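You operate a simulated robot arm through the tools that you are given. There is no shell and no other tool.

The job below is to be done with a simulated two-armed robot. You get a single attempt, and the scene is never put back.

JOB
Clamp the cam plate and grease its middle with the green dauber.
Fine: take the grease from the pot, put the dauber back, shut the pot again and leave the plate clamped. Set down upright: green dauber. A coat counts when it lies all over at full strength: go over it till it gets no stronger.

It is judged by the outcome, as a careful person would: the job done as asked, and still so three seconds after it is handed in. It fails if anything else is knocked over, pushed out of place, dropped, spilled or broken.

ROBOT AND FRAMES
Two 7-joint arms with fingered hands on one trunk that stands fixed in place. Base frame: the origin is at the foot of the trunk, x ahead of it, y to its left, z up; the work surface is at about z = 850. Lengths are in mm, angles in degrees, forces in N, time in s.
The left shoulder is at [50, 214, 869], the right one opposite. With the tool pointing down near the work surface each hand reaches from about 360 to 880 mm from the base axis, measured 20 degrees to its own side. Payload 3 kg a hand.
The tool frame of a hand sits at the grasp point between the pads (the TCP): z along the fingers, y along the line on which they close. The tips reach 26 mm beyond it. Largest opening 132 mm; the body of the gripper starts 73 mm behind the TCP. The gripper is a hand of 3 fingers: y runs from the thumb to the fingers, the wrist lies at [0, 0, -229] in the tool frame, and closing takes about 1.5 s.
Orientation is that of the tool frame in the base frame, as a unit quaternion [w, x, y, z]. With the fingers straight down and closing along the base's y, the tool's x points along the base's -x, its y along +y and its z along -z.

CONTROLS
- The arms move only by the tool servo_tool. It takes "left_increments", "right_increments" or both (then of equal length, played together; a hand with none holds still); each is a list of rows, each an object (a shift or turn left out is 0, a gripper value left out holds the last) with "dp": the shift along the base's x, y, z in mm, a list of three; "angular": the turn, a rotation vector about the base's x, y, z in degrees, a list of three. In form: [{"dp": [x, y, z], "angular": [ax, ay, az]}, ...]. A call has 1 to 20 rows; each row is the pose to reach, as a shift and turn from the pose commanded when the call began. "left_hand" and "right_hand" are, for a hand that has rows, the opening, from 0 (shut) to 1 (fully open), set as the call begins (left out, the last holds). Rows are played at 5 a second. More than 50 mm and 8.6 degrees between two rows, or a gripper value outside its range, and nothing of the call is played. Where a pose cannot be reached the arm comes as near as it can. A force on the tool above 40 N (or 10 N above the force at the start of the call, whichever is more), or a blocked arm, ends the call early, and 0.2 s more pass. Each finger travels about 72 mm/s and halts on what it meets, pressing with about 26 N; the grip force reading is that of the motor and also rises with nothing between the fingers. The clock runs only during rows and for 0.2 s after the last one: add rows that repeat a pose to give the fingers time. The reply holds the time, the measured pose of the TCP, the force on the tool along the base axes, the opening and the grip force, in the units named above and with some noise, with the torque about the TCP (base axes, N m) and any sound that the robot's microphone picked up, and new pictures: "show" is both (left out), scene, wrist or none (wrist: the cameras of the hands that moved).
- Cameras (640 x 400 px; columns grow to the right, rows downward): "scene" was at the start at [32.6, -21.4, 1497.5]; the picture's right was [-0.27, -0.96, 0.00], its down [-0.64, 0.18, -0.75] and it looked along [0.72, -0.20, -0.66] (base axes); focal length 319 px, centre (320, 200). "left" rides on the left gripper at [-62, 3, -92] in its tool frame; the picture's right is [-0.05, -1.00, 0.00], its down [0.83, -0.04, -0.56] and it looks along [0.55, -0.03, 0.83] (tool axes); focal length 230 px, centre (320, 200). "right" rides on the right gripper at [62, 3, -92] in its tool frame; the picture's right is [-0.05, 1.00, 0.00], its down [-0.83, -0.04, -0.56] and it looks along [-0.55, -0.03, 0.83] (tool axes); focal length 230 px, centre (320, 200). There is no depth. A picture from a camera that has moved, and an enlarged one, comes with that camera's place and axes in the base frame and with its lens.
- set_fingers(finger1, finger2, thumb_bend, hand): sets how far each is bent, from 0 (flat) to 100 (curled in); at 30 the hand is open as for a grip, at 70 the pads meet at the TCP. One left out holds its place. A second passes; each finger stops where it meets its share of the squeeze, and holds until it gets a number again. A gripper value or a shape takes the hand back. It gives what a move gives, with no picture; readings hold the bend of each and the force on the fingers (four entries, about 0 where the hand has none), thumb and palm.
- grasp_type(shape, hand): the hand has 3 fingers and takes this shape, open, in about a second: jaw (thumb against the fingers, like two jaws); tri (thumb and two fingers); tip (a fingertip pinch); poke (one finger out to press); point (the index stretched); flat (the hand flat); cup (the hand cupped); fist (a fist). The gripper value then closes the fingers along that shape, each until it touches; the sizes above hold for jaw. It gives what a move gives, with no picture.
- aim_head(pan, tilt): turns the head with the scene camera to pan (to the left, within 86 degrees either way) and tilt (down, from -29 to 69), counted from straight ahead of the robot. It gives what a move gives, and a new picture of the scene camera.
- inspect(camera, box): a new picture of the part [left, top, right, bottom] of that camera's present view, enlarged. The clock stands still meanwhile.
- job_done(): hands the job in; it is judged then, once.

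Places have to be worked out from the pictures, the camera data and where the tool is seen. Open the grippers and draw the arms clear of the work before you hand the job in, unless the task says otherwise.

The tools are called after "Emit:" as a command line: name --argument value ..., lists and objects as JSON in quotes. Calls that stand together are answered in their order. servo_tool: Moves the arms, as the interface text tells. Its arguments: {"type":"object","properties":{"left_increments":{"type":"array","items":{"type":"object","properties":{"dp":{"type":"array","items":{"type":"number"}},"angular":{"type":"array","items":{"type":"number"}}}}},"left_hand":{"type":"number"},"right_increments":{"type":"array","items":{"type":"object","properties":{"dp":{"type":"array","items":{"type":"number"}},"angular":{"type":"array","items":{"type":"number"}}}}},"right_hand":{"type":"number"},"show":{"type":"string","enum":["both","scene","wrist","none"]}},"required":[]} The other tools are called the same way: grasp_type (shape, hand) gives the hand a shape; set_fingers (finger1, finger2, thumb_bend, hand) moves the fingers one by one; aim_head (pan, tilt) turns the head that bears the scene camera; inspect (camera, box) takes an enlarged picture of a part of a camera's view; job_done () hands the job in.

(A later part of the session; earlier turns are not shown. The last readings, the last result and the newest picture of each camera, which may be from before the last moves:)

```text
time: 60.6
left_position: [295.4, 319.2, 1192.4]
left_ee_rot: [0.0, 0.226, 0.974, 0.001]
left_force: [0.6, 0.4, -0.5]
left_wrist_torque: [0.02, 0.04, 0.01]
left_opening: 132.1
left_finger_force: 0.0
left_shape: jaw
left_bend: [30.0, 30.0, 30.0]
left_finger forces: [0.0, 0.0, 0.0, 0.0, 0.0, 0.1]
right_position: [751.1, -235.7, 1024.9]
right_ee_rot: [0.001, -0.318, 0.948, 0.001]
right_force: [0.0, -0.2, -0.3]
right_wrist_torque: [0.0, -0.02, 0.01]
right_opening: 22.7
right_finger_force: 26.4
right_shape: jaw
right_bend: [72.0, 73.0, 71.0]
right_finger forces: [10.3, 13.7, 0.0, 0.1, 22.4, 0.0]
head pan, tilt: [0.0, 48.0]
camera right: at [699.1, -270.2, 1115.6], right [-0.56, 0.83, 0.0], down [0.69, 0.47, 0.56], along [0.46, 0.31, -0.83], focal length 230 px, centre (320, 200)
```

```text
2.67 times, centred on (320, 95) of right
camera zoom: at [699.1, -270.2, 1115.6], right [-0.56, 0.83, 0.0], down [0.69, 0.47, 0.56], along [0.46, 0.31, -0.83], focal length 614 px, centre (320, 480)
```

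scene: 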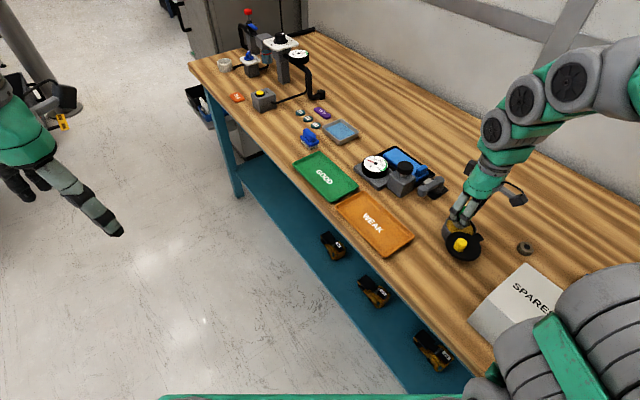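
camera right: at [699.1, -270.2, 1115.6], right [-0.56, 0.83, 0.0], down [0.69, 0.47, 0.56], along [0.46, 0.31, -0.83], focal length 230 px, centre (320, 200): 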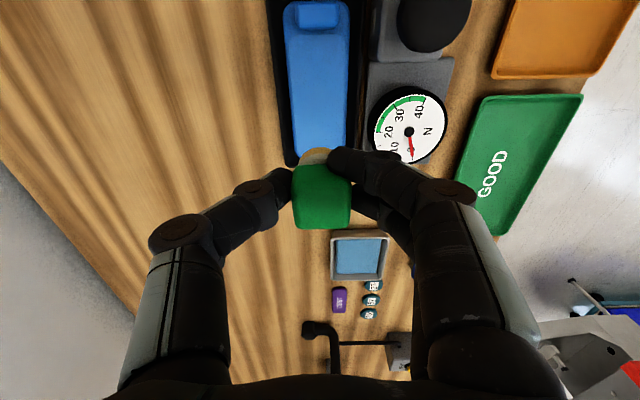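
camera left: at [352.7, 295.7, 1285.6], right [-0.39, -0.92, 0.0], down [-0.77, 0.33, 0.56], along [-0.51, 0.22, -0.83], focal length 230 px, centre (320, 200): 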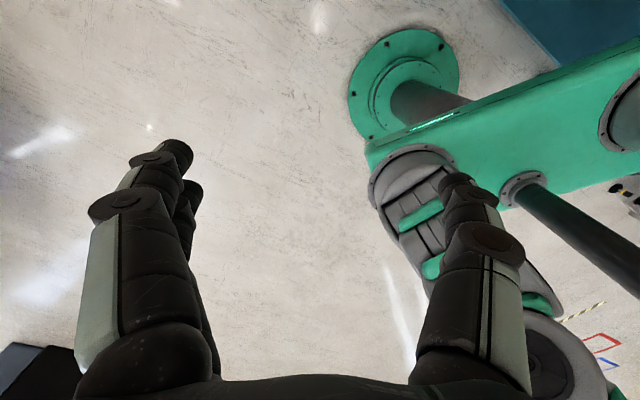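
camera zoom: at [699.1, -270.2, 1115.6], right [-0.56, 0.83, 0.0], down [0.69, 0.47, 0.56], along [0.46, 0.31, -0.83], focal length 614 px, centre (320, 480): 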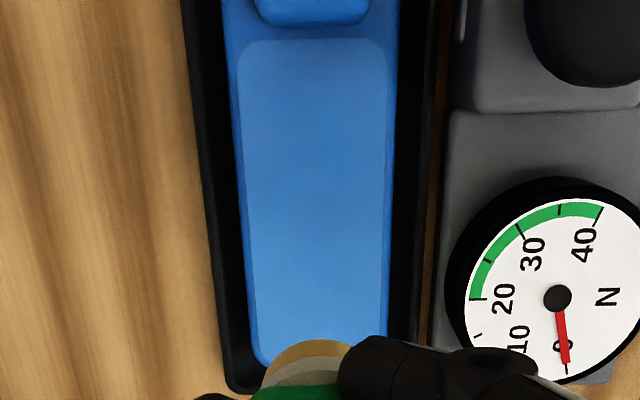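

The lighter patch (~108×49 mm, long axis ~37°, centre ≈(736,-246)) is the plate's middle. I bring the dauber over its centre and down to about 10 mm above, then check clearances.

Emit:
servo_tool --right_increments '[{"dp": [-18.6, -13.6, -20]}, {"dp": [-18.6, -13.6, -60]}, {"dp": [-18.6, -13.6, -90]}, {"dp": [-18.6, -13.6, -97]}, {"dp": [-18.6, -13.6, -97]}]' --show "both"

Emit:
inspect --camera "scene" --box '[360, 135, 456, 195]'

Emit:
inspect --camera "right" --box '[200, 60, 440, 210]'

```text
time: 61.8
left_position: [296.1, 320.5, 1193.8]
left_ee_rot: [0.0, 0.226, 0.974, 0.0]
left_force: [0.1, 0.2, -1.3]
left_wrist_torque: [0.02, 0.06, 0.02]
left_opening: 131.9
left_finger_force: 0.0
left_shape: jaw
left_bend: [30.0, 30.0, 30.0]
left_finger forces: [0.0, 0.0, 0.0, 0.1, 0.0, 0.1]
right_position: [733.5, -249.6, 925.7]
right_ee_rot: [0.0, -0.319, 0.948, 0.0]
right_force: [0.2, -0.3, -0.1]
right_wrist_torque: [-0.01, 0.02, 0.01]
right_opening: 22.5
right_finger_force: 25.5
right_shape: jaw
right_bend: [72.0, 73.0, 71.0]
right_finger forces: [10.7, 13.9, 0.0, 0.1, 22.3, 0.0]
head pan, tilt: [0.0, 48.0]
camera right: at [681.2, -284.1, 1018.2], right [-0.56, 0.83, 0.0], down [0.69, 0.47, 0.56], along [0.46, 0.31, -0.83], focal length 230 px, centre (320, 200)
```

scene: 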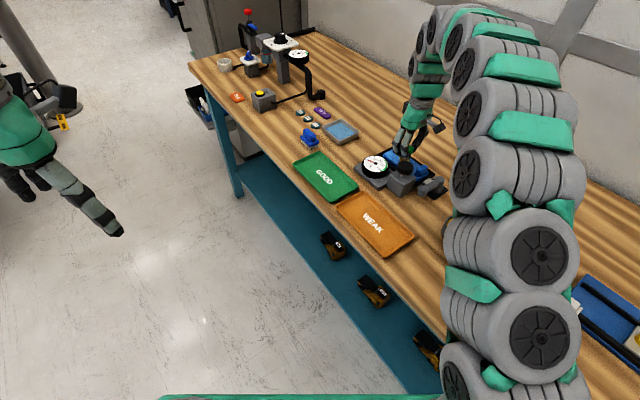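
right: 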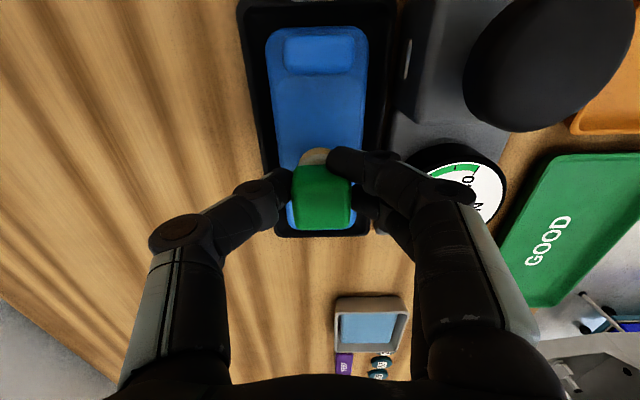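

```text
6.67 times, centred on (408, 165) of scene
camera zoom: at [30.5, 1.3, 1488.0], right [0.0, -1.0, 0.0], down [-0.74, 0.0, -0.67], along [0.67, 0.0, -0.74], focal length 2125 px, centre (-267, 433)
```

zoom: 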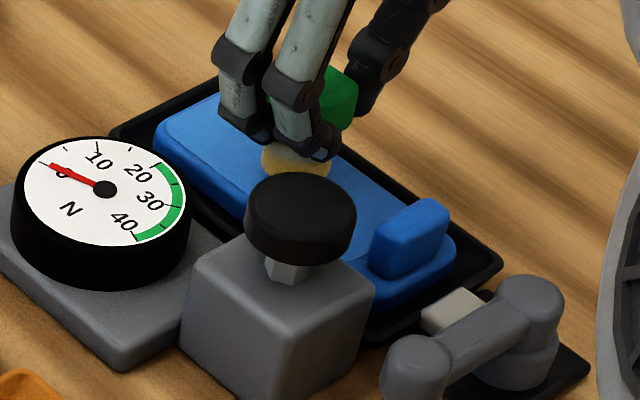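

```text
2.67 times, centred on (320, 135) of right
camera zoom: at [681.2, -284.1, 1018.2], right [-0.56, 0.83, 0.0], down [0.69, 0.47, 0.56], along [0.46, 0.31, -0.83], focal length 614 px, centre (320, 373)
```

zoom: 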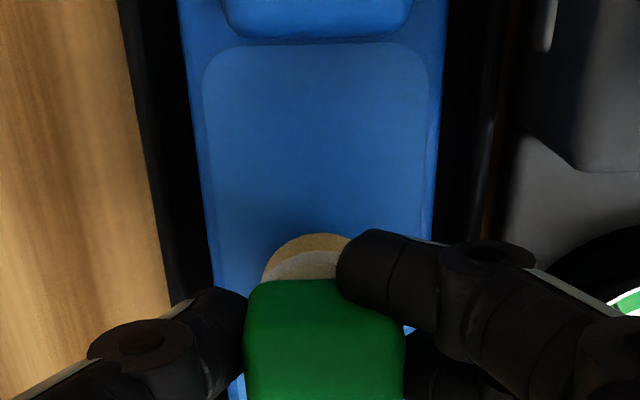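

The dauber is centered across the patch; felt is ~8 mm above the plate. I lower it in small steps until I feel contact.

Emit:
servo_tool --right_increments '[{"dp": [0, 0, -2]}, {"dp": [0, 0, -4]}, {"dp": [0, 0, -5]}, {"dp": [0, 0, -6]}, {"dp": [0, 0, -6]}]' --show "none"

Emit:
inspect --camera "scene" --box '[376, 145, 440, 185]'

```text
time: 63.0
left_position: [295.1, 319.0, 1192.4]
left_ee_rot: [0.0, 0.224, 0.975, 0.0]
left_force: [-0.9, -0.5, 0.3]
left_wrist_torque: [0.03, 0.0, -0.04]
left_opening: 131.9
left_finger_force: 0.1
left_shape: jaw
left_bend: [30.0, 30.0, 30.0]
left_finger forces: [0.0, 0.0, 0.0, 0.1, 0.0, 0.0]
right_position: [731.4, -249.2, 919.1]
right_ee_rot: [0.0, -0.319, 0.948, 0.001]
right_force: [0.5, 0.3, -0.4]
right_wrist_torque: [0.01, 0.01, 0.02]
right_opening: 22.4
right_finger_force: 26.3
right_shape: jaw
right_bend: [72.0, 73.0, 71.0]
right_finger forces: [10.6, 14.1, 0.0, 0.1, 22.4, 0.0]
head pan, tilt: [0.0, 48.0]
```

```text
10.00 times, centred on (408, 165) of scene
camera zoom: at [30.5, 1.3, 1488.0], right [0.0, -1.0, 0.0], down [-0.74, 0.0, -0.67], along [0.67, 0.0, -0.74], focal length 3187 px, centre (-560, 550)
```

zoom: 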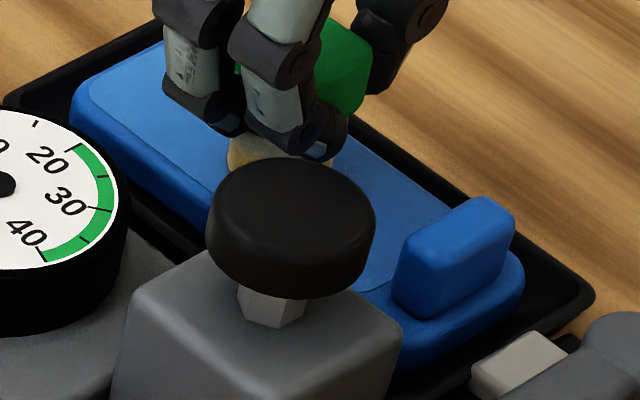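

No contact yet at z 919. I continue in 1.5 mm steps.

Emit:
servo_tool --right_increments '[{"dp": [0, 0, -1.5]}, {"dp": [0, 0, -3]}, {"dp": [0, 0, -4]}, {"dp": [0, 0, -4]}]' --show "none"

```text
time: 64.0
left_position: [295.4, 319.4, 1192.9]
left_ee_rot: [0.0, 0.226, 0.974, 0.001]
left_force: [-0.7, 0.3, -0.7]
left_wrist_torque: [0.0, -0.01, 0.01]
left_opening: 132.1
left_finger_force: 0.1
left_shape: jaw
left_bend: [30.0, 30.0, 30.0]
left_finger forces: [0.1, 0.0, 0.0, 0.0, 0.1, 0.0]
right_position: [732.9, -249.7, 916.5]
right_ee_rot: [0.001, -0.319, 0.948, 0.0]
right_force: [-3.2, -1.6, 23.1]
right_wrist_torque: [0.03, 0.0, 0.02]
right_opening: 22.9
right_finger_force: 25.9
right_shape: jaw
right_bend: [73.0, 74.0, 71.0]
right_finger forces: [14.2, 16.9, 0.0, 0.1, 28.0, 0.0]
head pan, tilt: [0.0, 48.0]
```

Contact: 23 N, so the plate top is at about TCP z≈918. I ease off by 1.7 mm and make a short stroke along the plate, then lift a bit and look.

Emit:
servo_tool --right_increments '[{"dp": [0, 0, 1.7]}, {"dp": [8, 6, 1.7]}, {"dp": [16, 12, 1.7]}, {"dp": [24, 18, 1.7]}, {"dp": [30, 22.6, 1.7]}]' --show "wrist"

Emit:
inspect --camera "right" --box '[200, 60, 440, 210]'

Emit:
inspect --camera "scene" --box '[360, 135, 456, 195]'

```text
time: 65.2
left_position: [295.1, 319.3, 1192.4]
left_ee_rot: [0.0, 0.225, 0.974, 0.0]
left_force: [-1.1, 0.0, 0.0]
left_wrist_torque: [0.0, 0.0, -0.01]
left_opening: 132.1
left_finger_force: 0.0
left_shape: jaw
left_bend: [30.0, 30.0, 30.0]
left_finger forces: [0.0, 0.0, 0.0, 0.0, 0.0, 0.0]
right_position: [762.3, -226.3, 917.1]
right_ee_rot: [-0.001, -0.32, 0.947, 0.001]
right_force: [-2.4, -2.4, 9.3]
right_wrist_torque: [0.06, 0.01, -0.01]
right_opening: 23.2
right_finger_force: 26.2
right_shape: jaw
right_bend: [73.0, 74.0, 71.0]
right_finger forces: [13.1, 16.4, 0.0, 0.0, 25.6, 0.1]
head pan, tilt: [0.0, 48.0]
camera right: at [710.3, -261.2, 1009.4], right [-0.56, 0.83, 0.0], down [0.69, 0.47, 0.55], along [0.46, 0.31, -0.83], focal length 230 px, centre (320, 200)
```

right: 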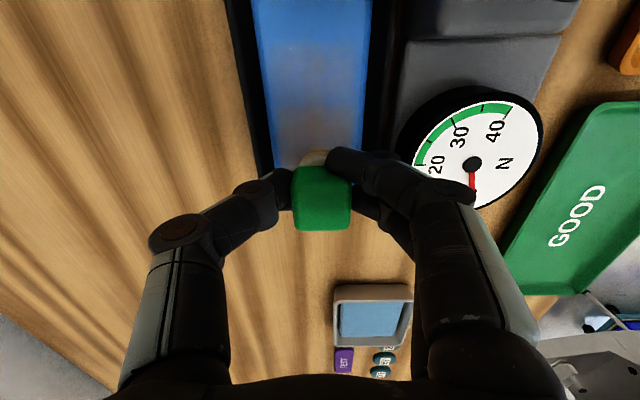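

```text
2.67 times, centred on (320, 135) of right
camera zoom: at [710.3, -261.2, 1009.4], right [-0.56, 0.83, 0.0], down [0.69, 0.47, 0.55], along [0.46, 0.31, -0.83], focal length 614 px, centre (320, 373)
```

zoom: 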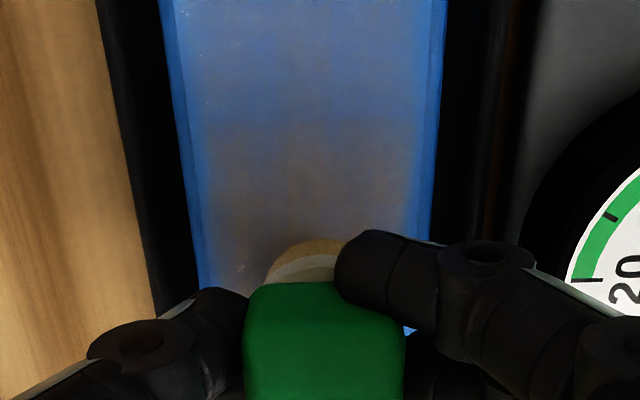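

```text
6.67 times, centred on (408, 165) of scene
camera zoom: at [30.3, 1.3, 1488.0], right [0.0, -1.0, 0.0], down [-0.74, 0.0, -0.67], along [0.67, 0.0, -0.74], focal length 2125 px, centre (-267, 433)
```

zoom: 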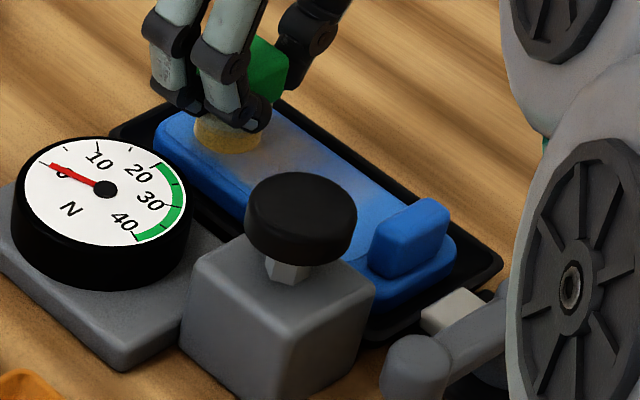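

The grease goes on in a wide, still faint, film. I go on with strokes back and forth over both halves of the patch, staying clear of the raised blue handle.

Emit:
servo_tool --right_increments '[{"dp": [-4.2, 5.6, 0]}, {"dp": [-13, -1, 0]}, {"dp": [-22.6, -8.2, 0]}, {"dp": [-31.4, -14.9, 0]}, {"dp": [-40.2, -21.5, 0]}, {"dp": [-49.7, -28.7, 0]}, {"dp": [-58.5, -35.3, 0]}, {"dp": [-50.1, -46.5, 0]}, {"dp": [-41.3, -39.9, 0]}, {"dp": [-31.8, -32.7, 0]}, {"dp": [-23, -26.1, 0]}, {"dp": [-14.2, -19.4, 0]}, {"dp": [-4.6, -12.2, 0]}, {"dp": [4.2, -5.6, 0]}, {"dp": [4.2, -5.6, 0]}]' --show "wrist"

Emit:
inspect --camera "right" --box '[200, 0, 440, 150]'

Emit:
inspect --camera "scene" --box '[360, 135, 456, 195]'

```text
time: 68.4
left_position: [296.7, 319.3, 1192.3]
left_ee_rot: [-0.001, 0.226, 0.974, 0.0]
left_force: [0.1, -0.2, -0.3]
left_wrist_torque: [0.03, -0.03, -0.01]
left_opening: 132.0
left_finger_force: 0.1
left_shape: jaw
left_bend: [30.0, 30.0, 30.0]
left_finger forces: [0.0, 0.0, 0.0, 0.0, 0.1, 0.0]
right_position: [765.6, -232.9, 917.5]
right_ee_rot: [0.001, -0.319, 0.948, 0.001]
right_force: [0.4, -0.8, 4.7]
right_wrist_torque: [0.03, -0.01, 0.02]
right_opening: 23.0
right_finger_force: 26.1
right_shape: jaw
right_bend: [73.0, 73.0, 71.0]
right_finger forces: [11.6, 15.6, 0.0, 0.0, 24.4, 0.0]
head pan, tilt: [0.0, 48.0]
camera right: at [715.2, -266.8, 1009.4], right [-0.56, 0.83, 0.0], down [0.69, 0.47, 0.56], along [0.46, 0.31, -0.83], focal length 230 px, centre (320, 200)
```

right: 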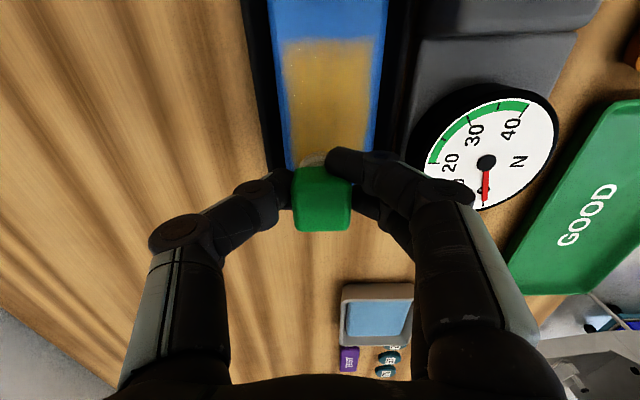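

```text
2.67 times, centred on (320, 75) of right
camera zoom: at [715.2, -266.8, 1009.4], right [-0.56, 0.83, 0.0], down [0.69, 0.47, 0.56], along [0.46, 0.31, -0.83], focal length 614 px, centre (320, 533)
```

zoom: 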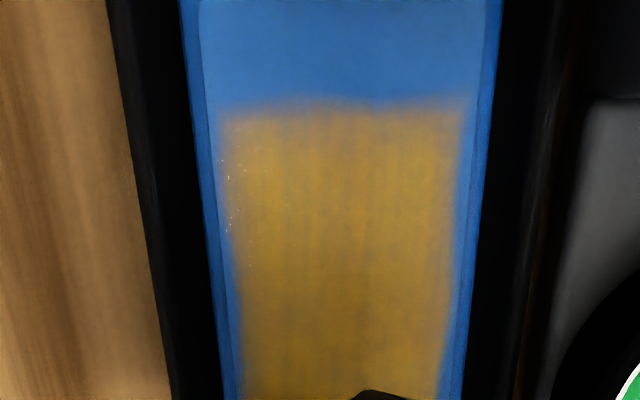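

```text
6.67 times, centred on (408, 165) of scene
camera zoom: at [30.4, 1.3, 1488.0], right [0.0, -1.0, 0.0], down [-0.74, 0.0, -0.67], along [0.67, 0.0, -0.74], focal length 2125 px, centre (-267, 433)
```

zoom: 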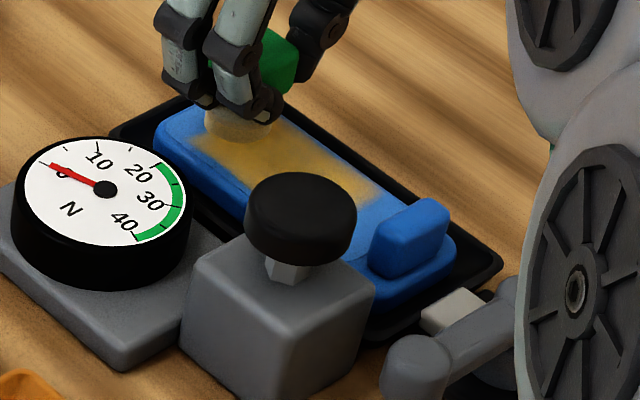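

The coat shows a straight boundary toward the handle, perhaps the limit of the asked-for middle. I lift the dauber and move aside to see the whole plate.

Emit:
servo_tool --right_increments '[{"dp": [0, 0, 15]}, {"dp": [0, 0, 50]}, {"dp": [15, 10, 85]}, {"dp": [15, 10, 100]}, {"dp": [15, 10, 100]}]' --show "wrist"

Emit:
inspect --camera "right" --box '[240, 0, 400, 160]'

Emit:
inspect --camera "scene" --box '[376, 140, 456, 190]'

```text
time: 69.6
left_position: [295.2, 319.2, 1194.0]
left_ee_rot: [0.001, 0.226, 0.974, 0.0]
left_force: [0.2, -0.2, 1.0]
left_wrist_torque: [0.0, 0.0, -0.03]
left_opening: 131.8
left_finger_force: 0.1
left_shape: jaw
left_bend: [30.0, 30.0, 30.0]
left_finger forces: [0.0, 0.1, 0.0, 0.0, 0.0, 0.0]
right_position: [781.3, -223.0, 1016.3]
right_ee_rot: [0.0, -0.318, 0.948, 0.001]
right_force: [0.8, 0.4, -0.8]
right_wrist_torque: [0.01, -0.01, -0.02]
right_opening: 22.6
right_finger_force: 25.8
right_shape: jaw
right_bend: [73.0, 73.0, 71.0]
right_finger forces: [11.1, 14.7, 0.0, 0.0, 22.1, 0.1]
head pan, tilt: [0.0, 48.0]
camera right: at [729.3, -256.6, 1109.1], right [-0.56, 0.83, 0.0], down [0.69, 0.47, 0.55], along [0.46, 0.31, -0.83], focal length 230 px, centre (320, 200)
```

right: 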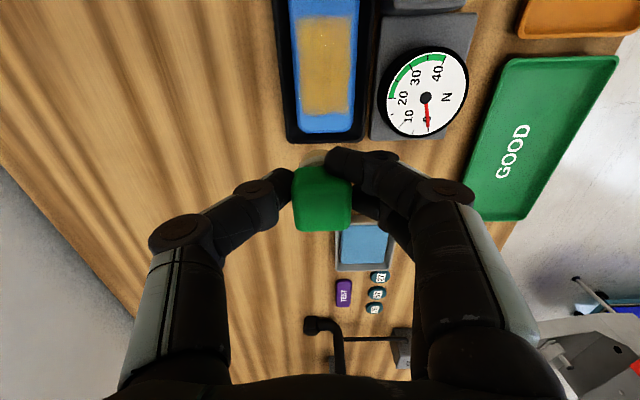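

```text
2.50 times, centred on (320, 80) of right
camera zoom: at [729.3, -256.6, 1109.1], right [-0.56, 0.83, 0.0], down [0.69, 0.47, 0.55], along [0.46, 0.31, -0.83], focal length 575 px, centre (320, 500)
```

zoom: 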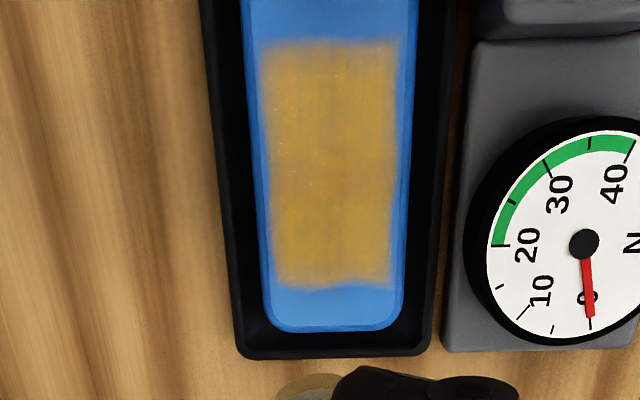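

```text
8.00 times, centred on (416, 165) of scene
camera zoom: at [30.5, 1.3, 1488.0], right [0.0, -1.0, 0.0], down [-0.74, 0.0, -0.67], along [0.67, 0.0, -0.74], focal length 2550 px, centre (-448, 480)
```

zoom: 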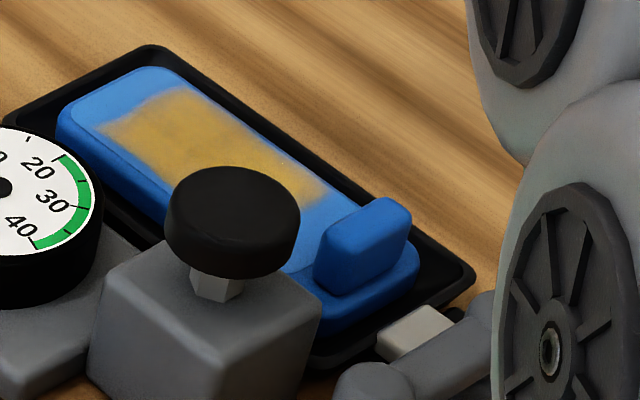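

The coat is a clean rectangle (~76×46 mm) in the middle, but still semi-transparent. I go over it again in three lanes with slightly more pressure.

Emit:
servo_tool --right_increments '[{"dp": [-16.2, -13, -40]}, {"dp": [-16.2, -13, -80]}, {"dp": [-16.2, -13, -97]}, {"dp": [-16.2, -13, -100.5]}, {"dp": [-25.8, -20.2, -100.5]}, {"dp": [-35.4, -27.4, -100.5]}, {"dp": [-45, -34.7, -100.5]}, {"dp": [-54.6, -41.9, -100.5]}, {"dp": [-64.1, -49.1, -100.5]}, {"dp": [-69.5, -41.9, -100.5]}, {"dp": [-60, -34.7, -100.5]}, {"dp": [-50.4, -27.5, -100.5]}, {"dp": [-40.8, -20.2, -100.5]}, {"dp": [-31.2, -13, -100.5]}, {"dp": [-21.6, -5.8, -100.5]}, {"dp": [-27, 1.4, -100.5]}, {"dp": [-36.6, -5.8, -100.5]}, {"dp": [-46.2, -13, -100.5]}, {"dp": [-55.8, -20.3, -100.5]}, {"dp": [-65.4, -27.5, -100.5]}]' --show "wrist"

Emit:
inspect --camera "scene" --box '[376, 140, 456, 190]'

```text
time: 73.8
left_position: [295.7, 320.3, 1193.2]
left_ee_rot: [-0.001, 0.226, 0.974, 0.0]
left_force: [0.0, 0.1, 0.5]
left_wrist_torque: [0.02, 0.0, 0.01]
left_opening: 131.9
left_finger_force: 0.0
left_shape: jaw
left_bend: [30.0, 30.0, 30.0]
left_finger forces: [0.0, 0.0, 0.0, 0.0, 0.0, 0.0]
right_position: [716.3, -249.5, 915.6]
right_ee_rot: [0.001, -0.32, 0.947, 0.0]
right_force: [0.4, 0.5, 3.6]
right_wrist_torque: [0.08, -0.04, -0.04]
right_opening: 22.1
right_finger_force: 25.5
right_shape: jaw
right_bend: [73.0, 73.0, 71.0]
right_finger forces: [8.6, 16.9, 0.0, 0.0, 18.9, 0.0]
head pan, tilt: [0.0, 48.0]
camera right: at [665.1, -284.6, 1008.7], right [-0.56, 0.83, 0.0], down [0.69, 0.47, 0.56], along [0.46, 0.31, -0.83], focal length 230 px, centre (320, 200)
```

right: 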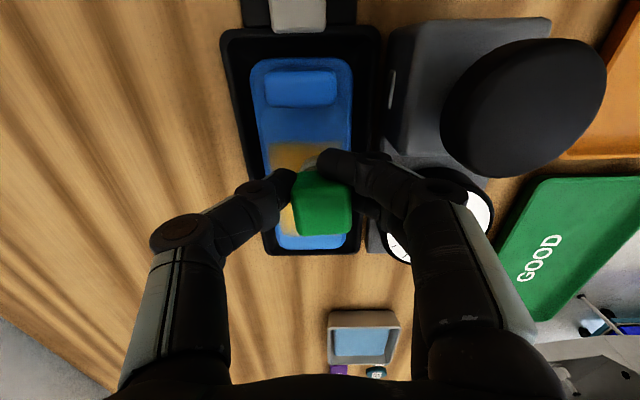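

```text
8.00 times, centred on (416, 165) of scene
camera zoom: at [30.4, 1.3, 1488.0], right [0.0, -1.0, 0.0], down [-0.74, 0.0, -0.67], along [0.67, 0.0, -0.74], focal length 2550 px, centre (-448, 480)
```

zoom: 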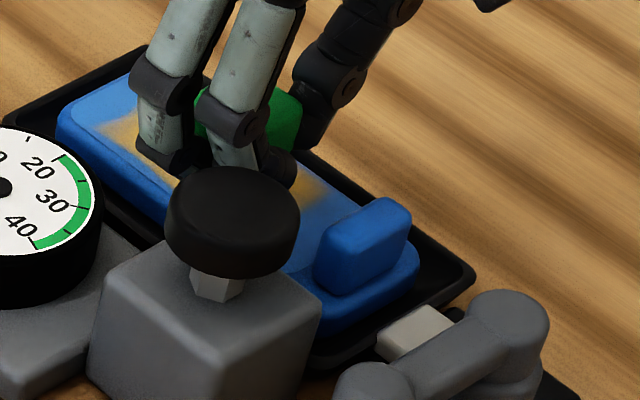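

The green block seems slightly turned in the grip. I lift to look at dauber and coat.

Emit:
servo_tool --right_increments '[{"dp": [0, 0, 15]}, {"dp": [10, 5, 50]}, {"dp": [30, 15, 85]}, {"dp": [60, 28, 100]}, {"dp": [60, 28, 100]}]' --show "wrist"

Emit:
inspect --camera "right" --box '[240, 0, 400, 160]'

Emit:
inspect --camera "right" --box '[260, 130, 380, 250]'

Emit:
inspect --camera "scene" --box '[376, 110, 472, 190]'

```text
time: 75.0
left_position: [296.1, 319.6, 1193.5]
left_ee_rot: [0.0, 0.226, 0.974, -0.002]
left_force: [-0.1, 0.0, -0.7]
left_wrist_torque: [0.01, 0.01, -0.01]
left_opening: 131.9
left_finger_force: 0.0
left_shape: jaw
left_bend: [30.0, 30.0, 30.0]
left_finger forces: [0.1, 0.0, 0.0, 0.1, 0.1, 0.0]
right_position: [777.1, -221.8, 1015.9]
right_ee_rot: [0.0, -0.319, 0.948, 0.001]
right_force: [0.0, 0.3, -0.1]
right_wrist_torque: [0.01, 0.04, 0.0]
right_opening: 21.0
right_finger_force: 26.5
right_shape: jaw
right_bend: [73.0, 73.0, 71.0]
right_finger forces: [7.9, 15.5, 0.0, 0.1, 17.5, 0.0]
head pan, tilt: [0.0, 48.0]
camera right: at [725.4, -256.7, 1108.4], right [-0.56, 0.83, 0.0], down [0.69, 0.47, 0.56], along [0.46, 0.31, -0.83], focal length 230 px, centre (320, 200)
```

right: 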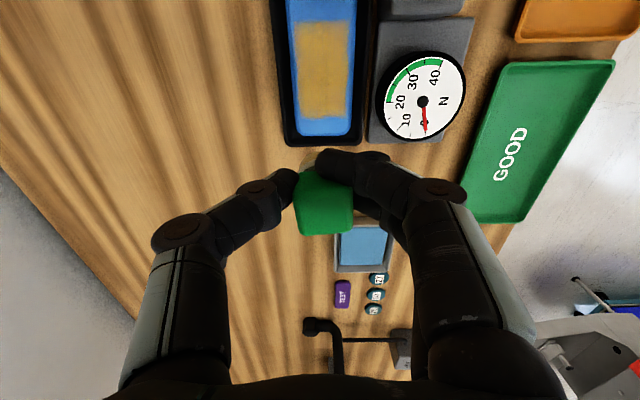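

```text
2.50 times, centred on (320, 80) of right
camera zoom: at [725.4, -256.7, 1108.4], right [-0.56, 0.83, 0.0], down [0.69, 0.47, 0.56], along [0.46, 0.31, -0.83], focal length 575 px, centre (320, 500)
```

zoom: 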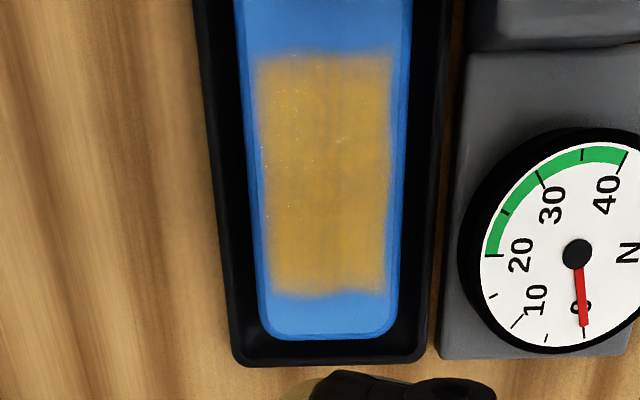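

```text
3.33 times, centred on (320, 190) of right
camera zoom: at [725.4, -256.7, 1108.4], right [-0.56, 0.83, 0.0], down [0.69, 0.47, 0.56], along [0.46, 0.31, -0.83], focal length 767 px, centre (320, 233)
```

zoom: 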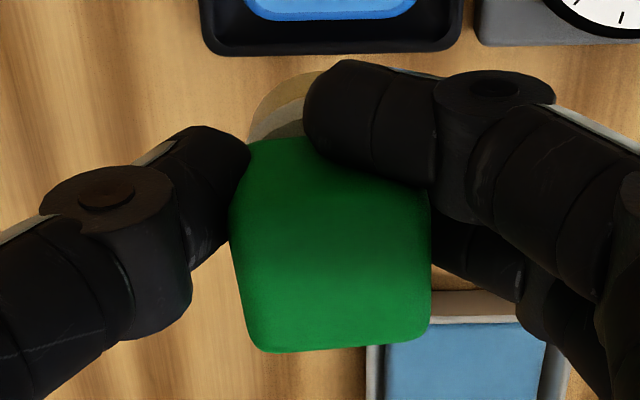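

```text
5.00 times, centred on (424, 150) of scene
camera zoom: at [30.5, 1.3, 1488.0], right [0.0, -1.0, 0.0], down [-0.74, 0.0, -0.67], along [0.67, 0.0, -0.74], focal length 1594 px, centre (-200, 450)
```

zoom: 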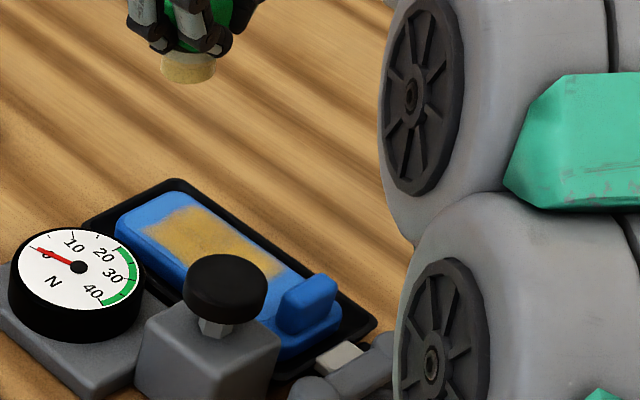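

The coat barely got stronger and the felt looks pale: the dauber is spent and has turned a little in the tip-only grip. I take it back to its place, set it down and re-grip lower before re-dipping.

Emit:
servo_tool --right_increments '[{"dp": [-45, -5, 10]}, {"dp": [-90, -9, 10]}, {"dp": [-135, -14, 10]}, {"dp": [-180, -19, 10]}, {"dp": [-225, -23, 0]}, {"dp": [-265.8, -27.3, -15]}, {"dp": [-265.8, -27.3, -60]}, {"dp": [-265.8, -27.3, -100]}, {"dp": [-265.8, -27.3, -111]}, {"dp": [-265.8, -27.3, -111]}]' --show "both"

Emit:
inspect --camera "scene" --box '[380, 180, 476, 240]'

```text
time: 77.2
left_position: [296.0, 319.1, 1193.7]
left_ee_rot: [0.0, 0.225, 0.974, 0.0]
left_force: [-0.1, -0.4, -0.3]
left_wrist_torque: [-0.03, 0.01, 0.0]
left_opening: 131.9
left_finger_force: 0.0
left_shape: jaw
left_bend: [30.0, 30.0, 30.0]
left_finger forces: [0.0, 0.0, 0.0, 0.0, 0.0, 0.1]
right_position: [511.1, -250.0, 905.8]
right_ee_rot: [0.0, -0.319, 0.948, -0.001]
right_force: [0.0, -0.2, -0.2]
right_wrist_torque: [0.02, 0.02, -0.01]
right_opening: 20.1
right_finger_force: 26.0
right_shape: jaw
right_bend: [74.0, 73.0, 71.0]
right_finger forces: [6.6, 15.7, 0.1, 0.1, 16.9, 0.1]
head pan, tilt: [0.0, 48.0]
camera right: at [459.0, -284.4, 997.9], right [-0.56, 0.83, 0.0], down [0.69, 0.47, 0.56], along [0.46, 0.31, -0.83], focal length 230 px, centre (320, 200)
```

scene: 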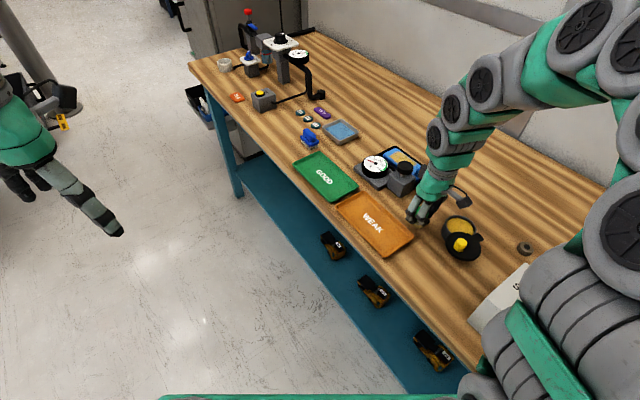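
right: 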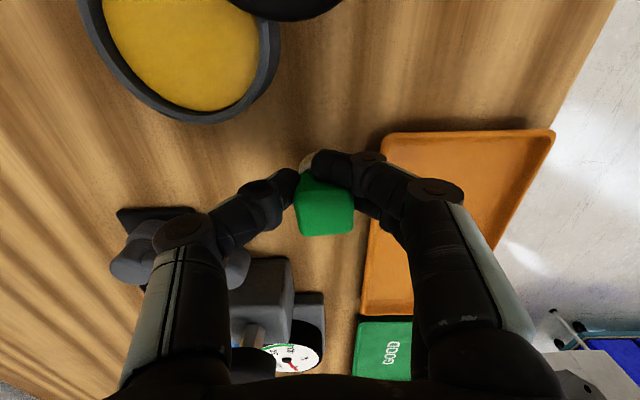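

```text
6.67 times, centred on (428, 210) of scene
camera zoom: at [30.5, 1.3, 1488.0], right [0.0, -1.0, 0.0], down [-0.74, 0.0, -0.67], along [0.67, 0.0, -0.74], focal length 2125 px, centre (-400, 133)
```

zoom: 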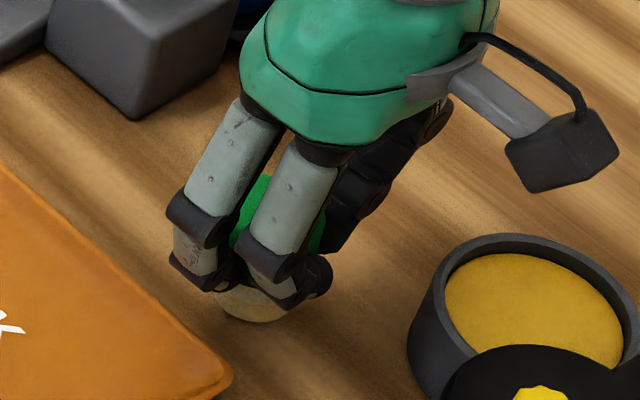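

The grip is creeping, so re-seating is right. I lower gently onto the bench until I feel it.

Emit:
servo_tool --right_increments '[{"dp": [0, 0, -4]}, {"dp": [0, 0, -6]}, {"dp": [0, 0, -7]}, {"dp": [0, 0, -7.5]}, {"dp": [0, 0, -7.5]}]' --show "none"

```text
time: 78.4
left_position: [295.3, 320.4, 1192.8]
left_ee_rot: [0.0, 0.225, 0.974, 0.001]
left_force: [0.3, -0.2, -0.3]
left_wrist_torque: [0.01, -0.01, 0.03]
left_opening: 131.8
left_finger_force: 0.1
left_shape: jaw
left_bend: [30.0, 30.0, 30.0]
left_finger forces: [0.0, 0.1, 0.1, 0.0, 0.0, 0.1]
right_position: [509.6, -249.1, 897.7]
right_ee_rot: [-0.001, -0.32, 0.948, 0.0]
right_force: [0.4, 0.1, -0.4]
right_wrist_torque: [-0.01, 0.01, 0.0]
right_opening: 19.9
right_finger_force: 26.2
right_shape: jaw
right_bend: [74.0, 73.0, 71.0]
right_finger forces: [6.6, 15.7, 0.0, 0.0, 17.0, 0.0]
head pan, tilt: [0.0, 48.0]
```

No contact yet; a few more 1 mm steps.

Emit:
servo_tool --right_increments '[{"dp": [0, 0, -1]}, {"dp": [0, 0, -2]}, {"dp": [0, 0, -2]}]' --show "none"

Emit:
inspect --camera "scene" --box '[390, 190, 470, 240]'

Emit:
inspect --camera "right" --box '[220, 100, 420, 225]'

```text
time: 79.2
left_position: [295.7, 320.0, 1193.4]
left_ee_rot: [0.0, 0.226, 0.974, 0.0]
left_force: [-0.3, -1.2, 0.0]
left_wrist_torque: [-0.02, 0.01, 0.04]
left_opening: 132.2
left_finger_force: 0.1
left_shape: jaw
left_bend: [30.0, 30.0, 30.0]
left_finger forces: [0.0, 0.0, 0.1, 0.0, 0.0, 0.0]
right_position: [510.1, -250.2, 896.0]
right_ee_rot: [0.001, -0.319, 0.948, 0.0]
right_force: [-1.4, -1.6, 6.9]
right_wrist_torque: [0.07, -0.01, 0.01]
right_opening: 20.4
right_finger_force: 26.4
right_shape: jaw
right_bend: [74.0, 73.0, 71.0]
right_finger forces: [7.0, 16.2, 0.0, 0.1, 18.6, 0.0]
head pan, tilt: [0.0, 48.0]
```

```text
8.00 times, centred on (430, 215) of scene
camera zoom: at [30.4, 1.3, 1488.0], right [0.0, -1.0, 0.0], down [-0.74, 0.0, -0.67], along [0.67, 0.0, -0.74], focal length 2550 px, centre (-560, 80)
```

zoom: 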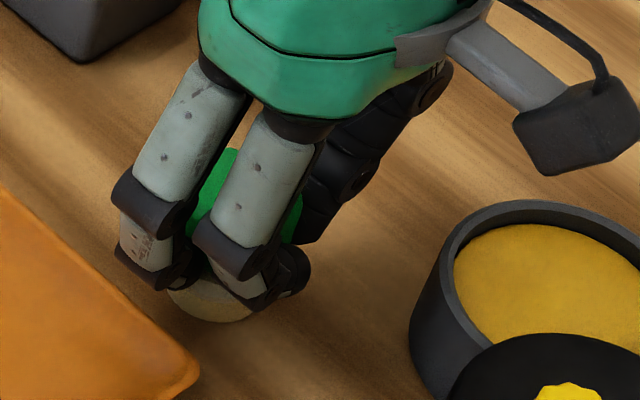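

```text
3.20 times, centred on (320, 162) of right
camera zoom: at [458.8, -283.9, 988.4], right [-0.56, 0.83, 0.0], down [0.69, 0.47, 0.56], along [0.46, 0.31, -0.83], focal length 736 px, centre (320, 320)
```

zoom: 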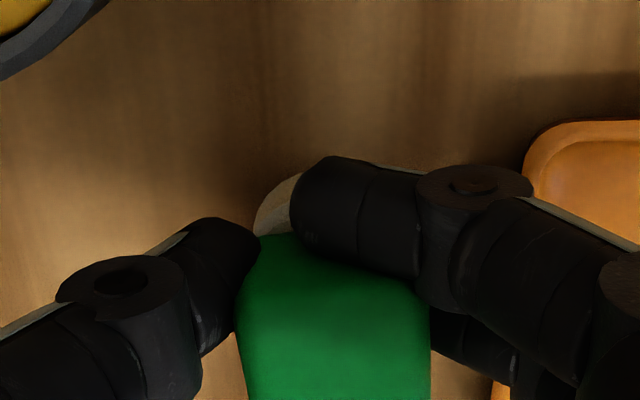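

Contact at 896 (7 N). I open the fingers and look how it stands.

Emit:
servo_tool --right_increments '[{"dp": [0, 0, 1]}, {"dp": [0, 0, 1]}, {"dp": [0, 0, 1]}, {"dp": [0, 0, 1]}]' --right_hand 0.42 --show "none"

Emit:
inspect --camera "right" --box '[160, 80, 480, 280]'

Emit:
inspect --camera "scene" --box '[390, 190, 470, 240]'

```text
time: 80.2
left_position: [295.8, 320.1, 1192.9]
left_ee_rot: [0.0, 0.225, 0.974, 0.001]
left_force: [0.0, 0.6, 0.3]
left_wrist_torque: [0.0, 0.01, 0.04]
left_opening: 131.9
left_finger_force: 0.0
left_shape: jaw
left_bend: [30.0, 30.0, 30.0]
left_finger forces: [0.1, 0.0, 0.1, 0.0, 0.0, 0.0]
right_position: [511.5, -249.4, 896.6]
right_ee_rot: [0.0, -0.318, 0.948, 0.001]
right_force: [0.1, -0.2, 0.4]
right_wrist_torque: [0.01, 0.0, 0.02]
right_opening: 54.9
right_finger_force: 0.0
right_shape: jaw
right_bend: [73.0, 73.0, 70.0]
right_finger forces: [0.0, 0.0, 0.0, 0.0, 0.1, 0.0]
head pan, tilt: [0.0, 48.0]
```

```text
2.00 times, centred on (320, 180) of right
camera zoom: at [458.7, -283.8, 989.3], right [-0.56, 0.83, 0.0], down [0.69, 0.47, 0.56], along [0.46, 0.31, -0.83], focal length 460 px, centre (320, 240)
```

zoom: 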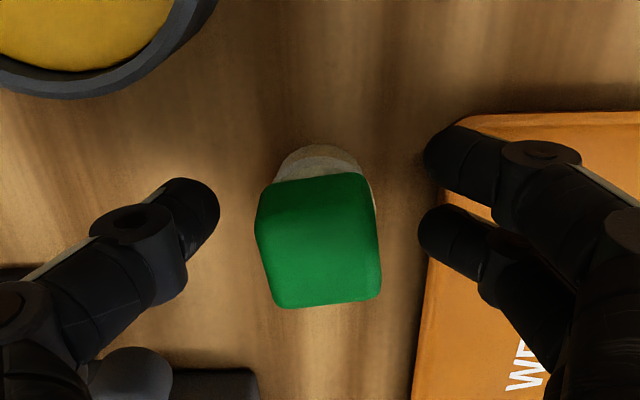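

```text
8.00 times, centred on (430, 215) of scene
camera zoom: at [30.5, 1.3, 1488.0], right [0.0, -1.0, 0.0], down [-0.74, 0.0, -0.67], along [0.67, 0.0, -0.74], focal length 2550 px, centre (-560, 80)
```

zoom: 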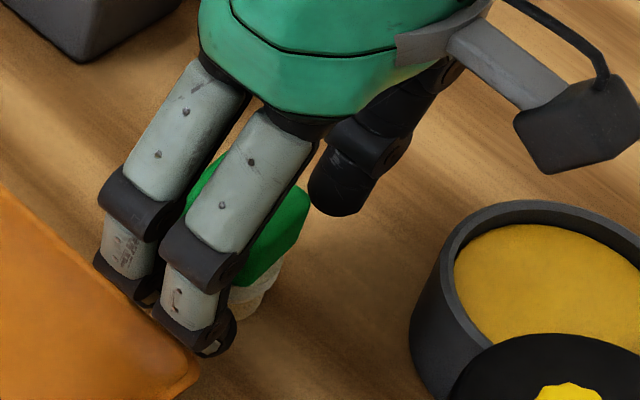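

It stands upright at its place, turned about +7°. I align the hand (+7°, shift ~6 mm), narrow the fingers to stay clear of the tray, and go 5 mm lower for a fuller grip.

Emit:
servo_tool --right_increments '[{"dp": [2, 2, 0], "angular": [0, 0, 3.5]}, {"dp": [4.7, 4.2, 0], "angular": [0, 0, 7]}, {"dp": [4.7, 4.2, 0], "angular": [0, 0, 7]}, {"dp": [4.7, 4.2, -3], "angular": [0, 0, 7]}, {"dp": [4.7, 4.2, -5.3], "angular": [0, 0, 7]}, {"dp": [4.7, 4.2, -5.3], "angular": [0, 0, 7]}]' --right_hand 0.34 --show "none"

Emit:
inspect --camera "right" --box '[160, 80, 480, 280]'

Emit:
inspect --camera "scene" --box '[390, 190, 470, 240]'

```text
time: 81.6
left_position: [295.4, 319.8, 1192.7]
left_ee_rot: [0.0, 0.225, 0.974, 0.001]
left_force: [-0.2, -0.1, 0.6]
left_wrist_torque: [-0.03, -0.03, 0.02]
left_opening: 132.0
left_finger_force: 0.1
left_shape: jaw
left_bend: [30.0, 30.0, 30.0]
left_finger forces: [0.1, 0.0, 0.0, 0.0, 0.0, 0.0]
right_position: [515.8, -244.5, 892.4]
right_ee_rot: [0.0, -0.376, 0.926, 0.001]
right_force: [0.4, 0.7, 0.5]
right_wrist_torque: [-0.05, 0.03, 0.0]
right_opening: 45.4
right_finger_force: 0.1
right_shape: jaw
right_bend: [73.0, 73.0, 70.0]
right_finger forces: [0.0, 0.1, 0.0, 0.1, 0.1, 0.0]
head pan, tilt: [0.0, 48.0]
```

```text
2.00 times, centred on (320, 180) of right
camera zoom: at [468.3, -285.7, 984.1], right [-0.66, 0.75, 0.0], down [0.63, 0.55, 0.56], along [0.42, 0.37, -0.83], focal length 460 px, centre (320, 240)
```

zoom: 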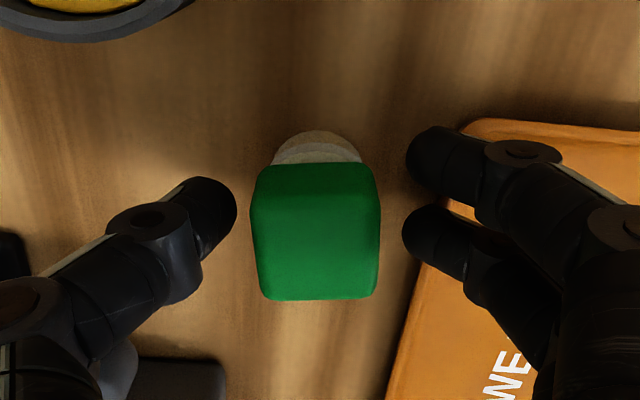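

```text
8.00 times, centred on (430, 215) of scene
camera zoom: at [30.5, 1.3, 1488.0], right [0.0, -1.0, 0.0], down [-0.74, 0.0, -0.67], along [0.67, 0.0, -0.74], focal length 2550 px, centre (-560, 80)
```

zoom: 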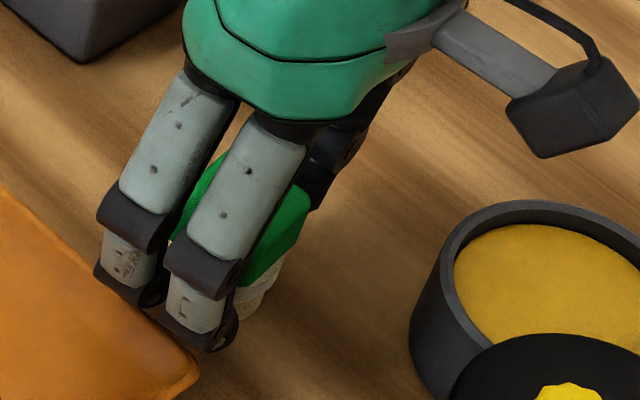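

Well aligned. I close on the block.

Emit:
servo_tool --right_increments '[{"dp": [0, 0, 0]}, {"dp": [0, 0, 0]}, {"dp": [0, 0, 0]}, {"dp": [0, 0, 0]}, {"dp": [0, 0, 0]}]' --right_hand 0 --show "none"

Emit:
inspect --camera "right" --box '[160, 80, 480, 280]'

```text
time: 82.8
left_position: [296.1, 319.2, 1192.6]
left_ee_rot: [0.0, 0.224, 0.975, 0.0]
left_force: [-1.0, -0.2, 0.4]
left_wrist_torque: [-0.01, 0.02, 0.01]
left_opening: 131.9
left_finger_force: 0.0
left_shape: jaw
left_bend: [30.0, 30.0, 30.0]
left_finger forces: [0.0, 0.0, 0.1, 0.0, 0.1, 0.0]
right_position: [515.3, -245.5, 891.4]
right_ee_rot: [0.0, -0.376, 0.926, 0.001]
right_force: [-0.3, -0.1, 0.0]
right_wrist_torque: [-0.02, -0.01, 0.0]
right_opening: 24.3
right_finger_force: 26.3
right_shape: jaw
right_bend: [73.0, 73.0, 70.0]
right_finger forces: [11.1, 12.0, 0.1, 0.0, 22.7, 0.0]
head pan, tilt: [0.0, 48.0]
```

```text
2.00 times, centred on (320, 180) of right
camera zoom: at [468.3, -285.7, 984.1], right [-0.66, 0.75, 0.0], down [0.63, 0.55, 0.56], along [0.42, 0.37, -0.83], focal length 460 px, centre (320, 240)
```

zoom: 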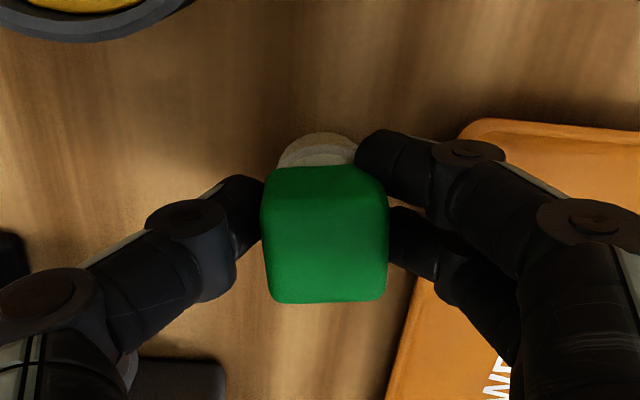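

Firm, balanced grip this time. I lift, go over the pot, and dip again.

Emit:
servo_tool --right_increments '[{"dp": [0, 0, 10]}, {"dp": [0, 0, 45]}, {"dp": [0, 0, 80]}, {"dp": [-10, -35, 80]}, {"dp": [-20, -65, 80]}, {"dp": [-28.7, -89.5, 80]}, {"dp": [-28.7, -89.5, 55]}, {"dp": [-28.7, -89.5, 38]}, {"dp": [-28.7, -89.5, 38]}]' --show "wrist"

Emit:
inspect --camera "scene" --box '[416, 190, 496, 240]'

Emit:
inspect --camera "right" --box '[200, 60, 440, 210]'

```text
time: 84.8
left_position: [296.3, 318.4, 1193.3]
left_ee_rot: [0.0, 0.226, 0.974, 0.0]
left_force: [0.3, 0.2, -0.9]
left_wrist_torque: [-0.02, -0.01, 0.0]
left_opening: 131.9
left_finger_force: 0.0
left_shape: jaw
left_bend: [30.0, 30.0, 30.0]
left_finger forces: [0.0, 0.0, 0.1, 0.0, 0.1, 0.1]
right_position: [486.0, -334.0, 929.8]
right_ee_rot: [0.0, -0.376, 0.927, 0.002]
right_force: [-0.5, 0.8, -0.3]
right_wrist_torque: [0.0, 0.01, 0.0]
right_opening: 24.1
right_finger_force: 25.8
right_shape: jaw
right_bend: [73.0, 73.0, 70.0]
right_finger forces: [11.2, 12.4, 0.0, 0.0, 22.6, 0.0]
head pan, tilt: [0.0, 48.0]
camera right: at [439.4, -374.5, 1021.7], right [-0.66, 0.75, 0.0], down [0.63, 0.55, 0.55], along [0.42, 0.37, -0.83], focal length 230 px, centre (320, 200)
```

right: 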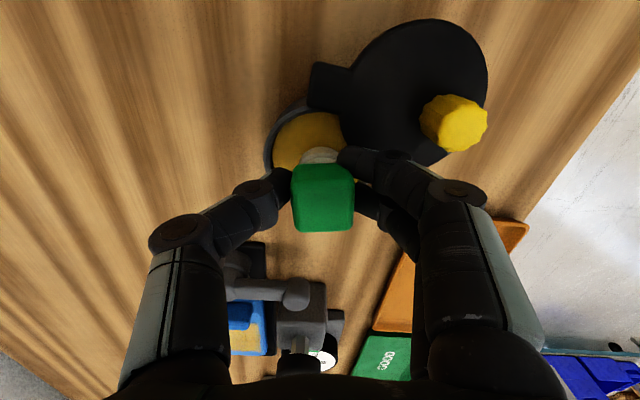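

```text
8.00 times, centred on (456, 215) of scene
camera zoom: at [30.5, 1.3, 1488.0], right [0.0, -1.0, 0.0], down [-0.74, 0.0, -0.67], along [0.67, 0.0, -0.74], focal length 2550 px, centre (-768, 80)
```

zoom: 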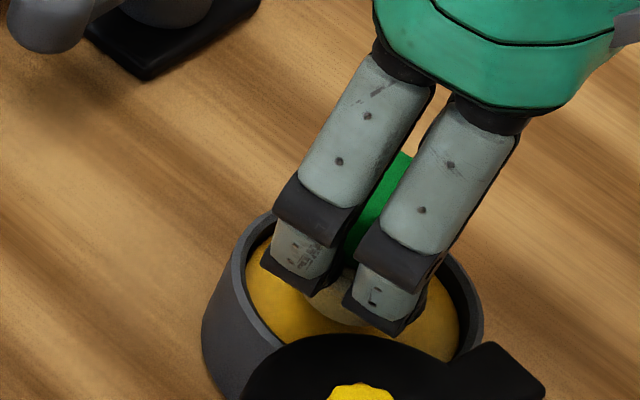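

```text
2.67 times, centred on (320, 135) of right
camera zoom: at [439.4, -374.5, 1021.7], right [-0.66, 0.75, 0.0], down [0.63, 0.55, 0.55], along [0.42, 0.37, -0.83], focal length 614 px, centre (320, 373)
```

zoom: 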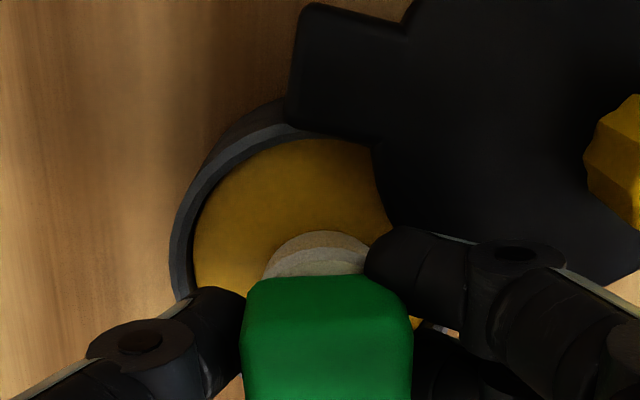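

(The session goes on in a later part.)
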